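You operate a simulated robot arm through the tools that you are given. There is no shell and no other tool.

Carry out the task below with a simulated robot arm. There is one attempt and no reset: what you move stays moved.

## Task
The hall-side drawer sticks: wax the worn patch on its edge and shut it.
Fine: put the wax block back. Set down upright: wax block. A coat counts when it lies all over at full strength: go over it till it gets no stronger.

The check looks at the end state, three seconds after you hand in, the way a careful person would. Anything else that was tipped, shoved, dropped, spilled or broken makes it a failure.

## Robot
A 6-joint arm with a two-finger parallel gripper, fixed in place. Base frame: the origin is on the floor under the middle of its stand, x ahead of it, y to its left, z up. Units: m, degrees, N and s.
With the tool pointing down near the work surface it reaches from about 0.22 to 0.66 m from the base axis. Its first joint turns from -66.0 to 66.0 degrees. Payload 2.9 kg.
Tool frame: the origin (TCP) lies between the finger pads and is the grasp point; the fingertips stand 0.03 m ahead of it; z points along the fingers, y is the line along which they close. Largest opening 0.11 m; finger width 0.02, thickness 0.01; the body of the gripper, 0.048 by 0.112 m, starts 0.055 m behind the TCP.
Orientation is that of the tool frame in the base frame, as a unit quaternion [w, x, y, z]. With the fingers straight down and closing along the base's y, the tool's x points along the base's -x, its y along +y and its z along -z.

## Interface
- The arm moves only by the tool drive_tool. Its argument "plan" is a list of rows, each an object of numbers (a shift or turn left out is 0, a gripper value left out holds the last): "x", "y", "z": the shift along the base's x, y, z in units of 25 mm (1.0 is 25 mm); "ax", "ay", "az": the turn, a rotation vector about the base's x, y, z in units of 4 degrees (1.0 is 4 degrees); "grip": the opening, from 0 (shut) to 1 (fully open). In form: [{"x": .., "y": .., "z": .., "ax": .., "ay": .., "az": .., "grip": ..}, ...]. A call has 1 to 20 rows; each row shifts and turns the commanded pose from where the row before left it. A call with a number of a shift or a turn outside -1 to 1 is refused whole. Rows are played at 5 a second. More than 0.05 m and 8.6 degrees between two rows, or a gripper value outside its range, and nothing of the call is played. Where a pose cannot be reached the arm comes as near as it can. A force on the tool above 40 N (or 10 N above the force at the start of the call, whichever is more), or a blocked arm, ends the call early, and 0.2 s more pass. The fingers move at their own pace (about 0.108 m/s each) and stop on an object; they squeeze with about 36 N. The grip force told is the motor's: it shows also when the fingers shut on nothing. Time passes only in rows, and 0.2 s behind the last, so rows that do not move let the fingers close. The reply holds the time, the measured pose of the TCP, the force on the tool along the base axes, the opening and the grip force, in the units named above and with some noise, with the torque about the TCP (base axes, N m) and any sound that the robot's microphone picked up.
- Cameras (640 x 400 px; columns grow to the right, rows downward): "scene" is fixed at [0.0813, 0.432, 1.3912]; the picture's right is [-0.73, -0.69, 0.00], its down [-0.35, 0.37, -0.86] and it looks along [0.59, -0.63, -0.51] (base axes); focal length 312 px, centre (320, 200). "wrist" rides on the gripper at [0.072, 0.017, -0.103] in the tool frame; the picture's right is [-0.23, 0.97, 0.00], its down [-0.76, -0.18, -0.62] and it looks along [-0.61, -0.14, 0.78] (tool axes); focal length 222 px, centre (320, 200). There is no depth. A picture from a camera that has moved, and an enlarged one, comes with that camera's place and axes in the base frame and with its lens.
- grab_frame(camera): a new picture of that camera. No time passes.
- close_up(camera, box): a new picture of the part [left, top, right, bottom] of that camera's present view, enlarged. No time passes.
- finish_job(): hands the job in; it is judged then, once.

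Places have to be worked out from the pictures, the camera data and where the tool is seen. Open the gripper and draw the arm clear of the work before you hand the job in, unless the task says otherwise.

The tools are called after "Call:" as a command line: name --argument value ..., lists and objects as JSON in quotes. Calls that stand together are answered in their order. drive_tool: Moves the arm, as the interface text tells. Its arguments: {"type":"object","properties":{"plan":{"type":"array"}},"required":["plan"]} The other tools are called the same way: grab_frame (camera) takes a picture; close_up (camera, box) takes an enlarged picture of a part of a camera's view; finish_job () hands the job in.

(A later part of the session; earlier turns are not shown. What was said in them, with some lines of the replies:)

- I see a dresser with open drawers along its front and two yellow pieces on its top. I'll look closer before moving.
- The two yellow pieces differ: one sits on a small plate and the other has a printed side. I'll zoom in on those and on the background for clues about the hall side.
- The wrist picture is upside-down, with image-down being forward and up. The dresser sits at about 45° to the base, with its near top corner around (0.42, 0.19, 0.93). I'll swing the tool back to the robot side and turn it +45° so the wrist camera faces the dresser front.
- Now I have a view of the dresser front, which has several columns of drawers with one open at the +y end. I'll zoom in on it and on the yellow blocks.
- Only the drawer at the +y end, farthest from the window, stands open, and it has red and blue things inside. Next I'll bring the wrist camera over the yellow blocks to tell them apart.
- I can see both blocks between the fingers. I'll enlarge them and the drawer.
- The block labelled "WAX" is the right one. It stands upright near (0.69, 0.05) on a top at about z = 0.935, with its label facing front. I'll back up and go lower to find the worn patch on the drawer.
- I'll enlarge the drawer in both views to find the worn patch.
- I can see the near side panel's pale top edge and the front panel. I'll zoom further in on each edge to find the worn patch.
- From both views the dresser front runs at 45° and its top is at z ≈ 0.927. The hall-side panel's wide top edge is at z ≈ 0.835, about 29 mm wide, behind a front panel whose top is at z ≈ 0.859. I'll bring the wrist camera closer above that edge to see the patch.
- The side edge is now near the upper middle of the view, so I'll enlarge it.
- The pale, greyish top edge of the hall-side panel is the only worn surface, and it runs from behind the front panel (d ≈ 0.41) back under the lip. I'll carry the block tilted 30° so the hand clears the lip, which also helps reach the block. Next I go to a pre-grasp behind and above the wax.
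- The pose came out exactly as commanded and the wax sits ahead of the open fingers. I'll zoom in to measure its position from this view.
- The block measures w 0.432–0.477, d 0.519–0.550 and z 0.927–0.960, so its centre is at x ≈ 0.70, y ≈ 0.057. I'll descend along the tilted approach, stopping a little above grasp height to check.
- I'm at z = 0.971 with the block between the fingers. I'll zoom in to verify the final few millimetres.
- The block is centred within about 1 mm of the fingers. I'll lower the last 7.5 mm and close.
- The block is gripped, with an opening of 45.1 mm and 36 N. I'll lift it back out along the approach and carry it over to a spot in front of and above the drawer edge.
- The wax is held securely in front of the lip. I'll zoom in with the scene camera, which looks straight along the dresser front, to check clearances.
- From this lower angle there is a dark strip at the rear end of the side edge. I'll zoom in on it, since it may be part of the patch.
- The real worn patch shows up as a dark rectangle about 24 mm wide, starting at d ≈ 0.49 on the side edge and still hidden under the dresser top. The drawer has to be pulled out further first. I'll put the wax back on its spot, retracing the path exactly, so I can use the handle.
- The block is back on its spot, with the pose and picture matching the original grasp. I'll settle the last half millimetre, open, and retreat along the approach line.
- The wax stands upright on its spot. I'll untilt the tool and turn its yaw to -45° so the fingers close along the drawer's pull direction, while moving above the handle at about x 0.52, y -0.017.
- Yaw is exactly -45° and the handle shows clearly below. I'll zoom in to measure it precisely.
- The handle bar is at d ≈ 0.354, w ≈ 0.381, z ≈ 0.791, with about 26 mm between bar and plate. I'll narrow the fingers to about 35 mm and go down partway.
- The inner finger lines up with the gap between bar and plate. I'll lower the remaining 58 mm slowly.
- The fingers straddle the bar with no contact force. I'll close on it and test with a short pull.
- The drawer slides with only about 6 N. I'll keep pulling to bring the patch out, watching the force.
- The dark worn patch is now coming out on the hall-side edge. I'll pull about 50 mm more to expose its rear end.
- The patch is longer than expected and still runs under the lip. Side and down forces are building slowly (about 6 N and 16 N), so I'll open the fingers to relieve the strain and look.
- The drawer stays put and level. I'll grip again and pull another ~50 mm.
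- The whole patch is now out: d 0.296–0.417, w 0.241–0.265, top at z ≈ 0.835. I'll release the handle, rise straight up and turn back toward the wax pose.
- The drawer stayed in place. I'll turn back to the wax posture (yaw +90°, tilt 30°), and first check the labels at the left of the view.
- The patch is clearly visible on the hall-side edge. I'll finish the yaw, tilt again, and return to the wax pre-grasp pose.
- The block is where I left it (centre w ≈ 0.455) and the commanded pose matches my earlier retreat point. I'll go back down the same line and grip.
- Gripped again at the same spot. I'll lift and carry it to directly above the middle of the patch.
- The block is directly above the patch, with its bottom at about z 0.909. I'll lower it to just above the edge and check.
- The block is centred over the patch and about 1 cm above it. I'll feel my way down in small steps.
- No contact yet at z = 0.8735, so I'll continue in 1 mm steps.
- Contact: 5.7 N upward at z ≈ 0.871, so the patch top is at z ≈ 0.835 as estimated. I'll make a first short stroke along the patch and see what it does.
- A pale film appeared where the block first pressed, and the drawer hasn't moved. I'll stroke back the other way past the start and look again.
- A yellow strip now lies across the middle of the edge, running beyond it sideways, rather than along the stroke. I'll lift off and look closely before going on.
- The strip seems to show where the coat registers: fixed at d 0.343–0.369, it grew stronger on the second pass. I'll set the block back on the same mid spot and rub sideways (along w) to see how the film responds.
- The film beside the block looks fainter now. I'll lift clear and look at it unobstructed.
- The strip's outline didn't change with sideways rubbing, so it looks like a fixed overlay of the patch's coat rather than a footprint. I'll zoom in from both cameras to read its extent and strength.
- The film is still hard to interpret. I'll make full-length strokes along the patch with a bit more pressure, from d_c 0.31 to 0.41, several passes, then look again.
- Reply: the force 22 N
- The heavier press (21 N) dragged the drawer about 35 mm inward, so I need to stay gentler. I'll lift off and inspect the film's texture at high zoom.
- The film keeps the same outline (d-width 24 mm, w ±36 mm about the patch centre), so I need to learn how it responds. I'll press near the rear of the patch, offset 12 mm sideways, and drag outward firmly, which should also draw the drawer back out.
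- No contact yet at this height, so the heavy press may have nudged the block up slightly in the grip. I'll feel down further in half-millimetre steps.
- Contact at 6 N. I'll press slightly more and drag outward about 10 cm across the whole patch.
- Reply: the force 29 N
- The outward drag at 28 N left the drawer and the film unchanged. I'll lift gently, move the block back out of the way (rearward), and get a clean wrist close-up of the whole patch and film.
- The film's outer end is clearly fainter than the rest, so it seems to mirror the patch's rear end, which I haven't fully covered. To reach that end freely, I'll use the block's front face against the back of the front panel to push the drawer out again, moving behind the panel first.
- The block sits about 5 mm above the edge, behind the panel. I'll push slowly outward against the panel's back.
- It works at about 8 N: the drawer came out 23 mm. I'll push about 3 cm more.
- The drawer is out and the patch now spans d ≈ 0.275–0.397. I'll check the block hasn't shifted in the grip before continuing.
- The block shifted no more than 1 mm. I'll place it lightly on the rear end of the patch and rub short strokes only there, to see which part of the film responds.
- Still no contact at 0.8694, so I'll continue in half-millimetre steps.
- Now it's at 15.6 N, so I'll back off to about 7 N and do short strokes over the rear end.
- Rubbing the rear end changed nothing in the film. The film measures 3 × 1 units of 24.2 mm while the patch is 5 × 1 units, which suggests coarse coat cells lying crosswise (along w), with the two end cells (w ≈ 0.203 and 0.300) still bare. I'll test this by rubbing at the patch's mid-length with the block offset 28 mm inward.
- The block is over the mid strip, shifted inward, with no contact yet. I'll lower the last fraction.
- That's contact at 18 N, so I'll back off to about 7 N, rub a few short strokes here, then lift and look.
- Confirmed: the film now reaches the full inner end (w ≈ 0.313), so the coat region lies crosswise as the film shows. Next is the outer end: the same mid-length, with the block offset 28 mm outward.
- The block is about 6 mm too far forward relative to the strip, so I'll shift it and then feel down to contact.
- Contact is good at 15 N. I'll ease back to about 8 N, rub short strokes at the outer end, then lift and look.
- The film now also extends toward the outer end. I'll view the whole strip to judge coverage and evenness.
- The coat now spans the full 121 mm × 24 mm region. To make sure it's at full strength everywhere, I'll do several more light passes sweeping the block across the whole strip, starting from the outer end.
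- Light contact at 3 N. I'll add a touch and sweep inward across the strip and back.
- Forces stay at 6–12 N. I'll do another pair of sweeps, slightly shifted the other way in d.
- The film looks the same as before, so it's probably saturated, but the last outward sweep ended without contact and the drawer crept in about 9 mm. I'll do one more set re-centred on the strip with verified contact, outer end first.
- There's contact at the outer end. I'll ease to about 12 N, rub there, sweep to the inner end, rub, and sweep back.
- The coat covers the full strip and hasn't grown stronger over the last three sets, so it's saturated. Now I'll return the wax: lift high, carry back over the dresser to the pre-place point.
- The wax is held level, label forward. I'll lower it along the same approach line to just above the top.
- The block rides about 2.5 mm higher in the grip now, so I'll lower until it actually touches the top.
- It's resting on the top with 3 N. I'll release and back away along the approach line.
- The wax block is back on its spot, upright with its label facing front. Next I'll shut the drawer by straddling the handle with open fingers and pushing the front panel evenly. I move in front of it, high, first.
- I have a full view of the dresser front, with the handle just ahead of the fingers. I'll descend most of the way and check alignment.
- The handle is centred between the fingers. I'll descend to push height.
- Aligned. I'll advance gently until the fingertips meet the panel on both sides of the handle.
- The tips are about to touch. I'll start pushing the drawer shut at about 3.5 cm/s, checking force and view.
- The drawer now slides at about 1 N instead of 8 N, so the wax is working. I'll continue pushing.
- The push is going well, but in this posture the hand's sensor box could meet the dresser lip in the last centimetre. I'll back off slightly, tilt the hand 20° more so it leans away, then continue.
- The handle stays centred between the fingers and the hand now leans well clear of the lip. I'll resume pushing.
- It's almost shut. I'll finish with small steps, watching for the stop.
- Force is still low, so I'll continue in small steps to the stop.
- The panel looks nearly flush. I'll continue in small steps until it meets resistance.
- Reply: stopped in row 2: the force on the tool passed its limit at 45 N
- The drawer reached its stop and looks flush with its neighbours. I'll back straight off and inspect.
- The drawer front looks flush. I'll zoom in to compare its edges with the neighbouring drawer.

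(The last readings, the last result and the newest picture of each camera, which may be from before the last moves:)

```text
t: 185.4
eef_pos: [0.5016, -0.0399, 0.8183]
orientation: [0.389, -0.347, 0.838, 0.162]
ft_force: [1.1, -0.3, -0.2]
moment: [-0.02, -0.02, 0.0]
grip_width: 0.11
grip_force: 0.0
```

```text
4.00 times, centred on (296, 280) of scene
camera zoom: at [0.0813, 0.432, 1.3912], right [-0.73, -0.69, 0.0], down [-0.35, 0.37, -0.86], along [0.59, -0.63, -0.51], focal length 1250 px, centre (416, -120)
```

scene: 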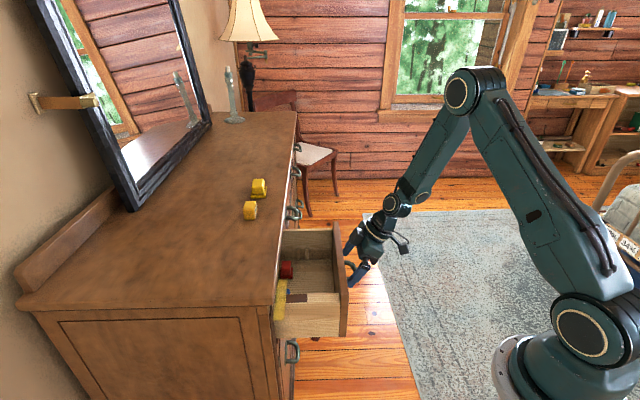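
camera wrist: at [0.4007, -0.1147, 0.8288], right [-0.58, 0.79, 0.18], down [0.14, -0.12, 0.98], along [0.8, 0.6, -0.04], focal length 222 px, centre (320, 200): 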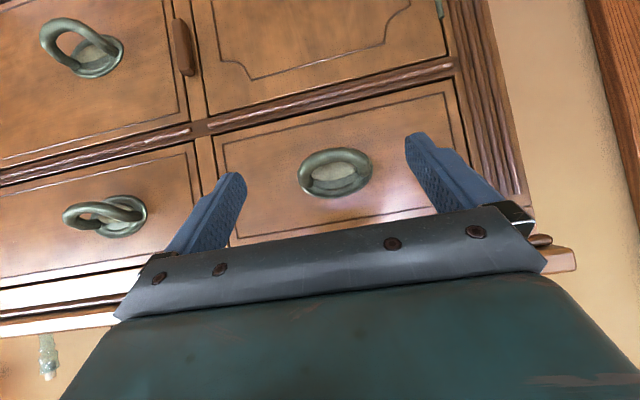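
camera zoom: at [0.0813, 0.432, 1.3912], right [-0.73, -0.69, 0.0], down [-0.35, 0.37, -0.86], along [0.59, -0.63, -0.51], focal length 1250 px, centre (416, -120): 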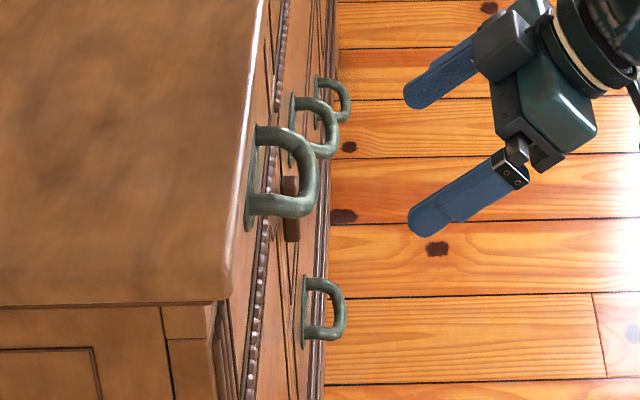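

The drawer is fully shut and flush. I'll draw the arm back and up, clear of the work, and take a last look at everything.

Call:
drive_tool --plan '[{"x": -0.6, "y": -0.6}, {"x": -0.6, "y": -0.6, "z": 0.5}, {"x": -0.6, "y": -0.6, "z": 1}, {"x": -0.5, "y": -0.3, "z": 1, "ax": -0.7, "ay": 0.7}, {"z": 1, "ax": -0.7, "ay": 0.7}, {"z": 1, "ax": -0.7, "ay": 0.7}, {"z": 1, "ax": -0.7, "ay": 0.7}, {"z": 1, "ax": -0.7, "ay": 0.7}, {"z": 1, "ax": -0.7, "ay": 0.7}, {"z": 1, "ax": -0.7, "ay": 0.7}, {"z": 1, "ax": -0.7, "ay": 0.7}, {"z": 1, "ax": -0.7, "ay": 0.7}, {}]'

Call:
grab_frame --camera "scene"

Call:
grab_frame --camera "wrist"

Call:
close_up --camera "scene" --box '[220, 150, 340, 330]'

```text
t: 188.2
eef_pos: [0.4437, -0.0913, 1.0809]
orientation: [0.112, -0.379, 0.917, 0.048]
ft_force: [0.0, 0.6, -0.4]
moment: [-0.04, -0.01, -0.03]
grip_width: 0.1099
grip_force: 0.1
```

```text
taken
```

scene: 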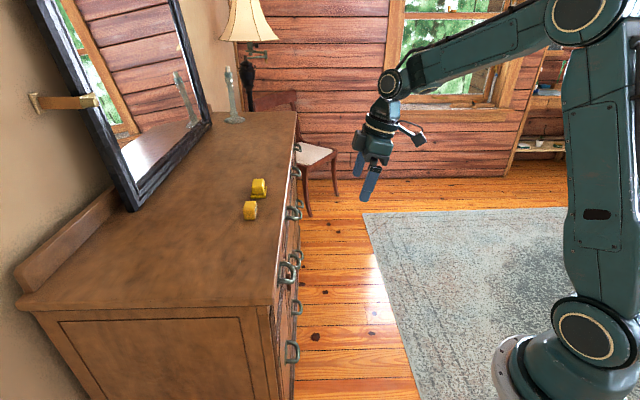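

```text
taken
camera wrist: at [0.3649, -0.1458, 1.1627], right [-0.53, 0.85, 0.06], down [0.54, 0.29, 0.79], along [0.65, 0.45, -0.61], focal length 222 px, centre (320, 200)
```

wrist: 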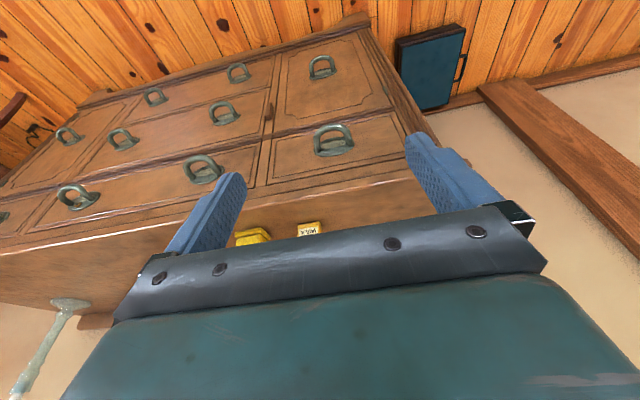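

```text
2.22 times, centred on (280, 240) of scene
camera zoom: at [0.0813, 0.432, 1.3912], right [-0.73, -0.69, 0.0], down [-0.35, 0.37, -0.86], along [0.59, -0.63, -0.51], focal length 694 px, centre (409, 111)
```

zoom: 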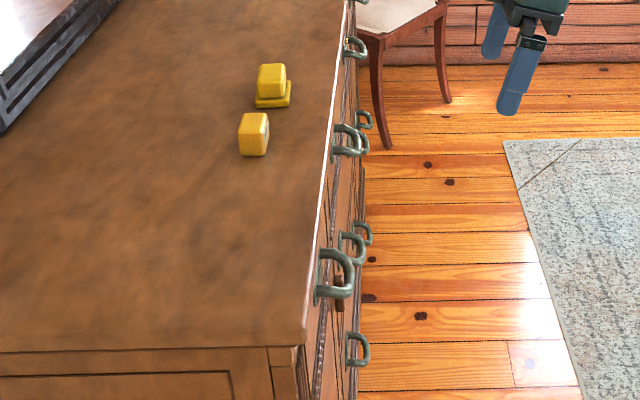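

The drawer is shut and flush, and it now slides at about 1 N where it dragged at 8 N before. The wax stands upright on its original spot, and the other block and furniture are untouched. The gripper is open and the arm is clear, so I'm handing the job in.

Call:
finish_job

```text
The job is handed in.
```

I waxed the hall-side drawer's worn edge and shut the drawer. It now slides at about 1 N, where it dragged at about 8 N before. The job is handed in, and I haven't seen a verdict.

- **Wax coat:** The worn patch was hidden under the dresser top, so I pulled the drawer out by its handle to reach it. The wax showed up as a yellow strip lying crosswise over the middle of the dark patch, not along its length. I rubbed the whole patch, and I kept going until that strip filled its full 121 × 24 mm and stopped getting stronger. If the check judges the coat along the dark patch itself, it may read it differently than I did.
- **Drawer:** It is pushed fully to its stop, and its front sits flush with its neighbours. The final push briefly hit 45 N at the stop. The red and blue boxes inside were upright when I last saw them, before the drawer closed over them.
- **Wax block:** It is back on its original spot, upright, with the label facing front.
- **Everything else:** Nothing else looks moved in the final pictures. The gripper is open and the arm is clear.
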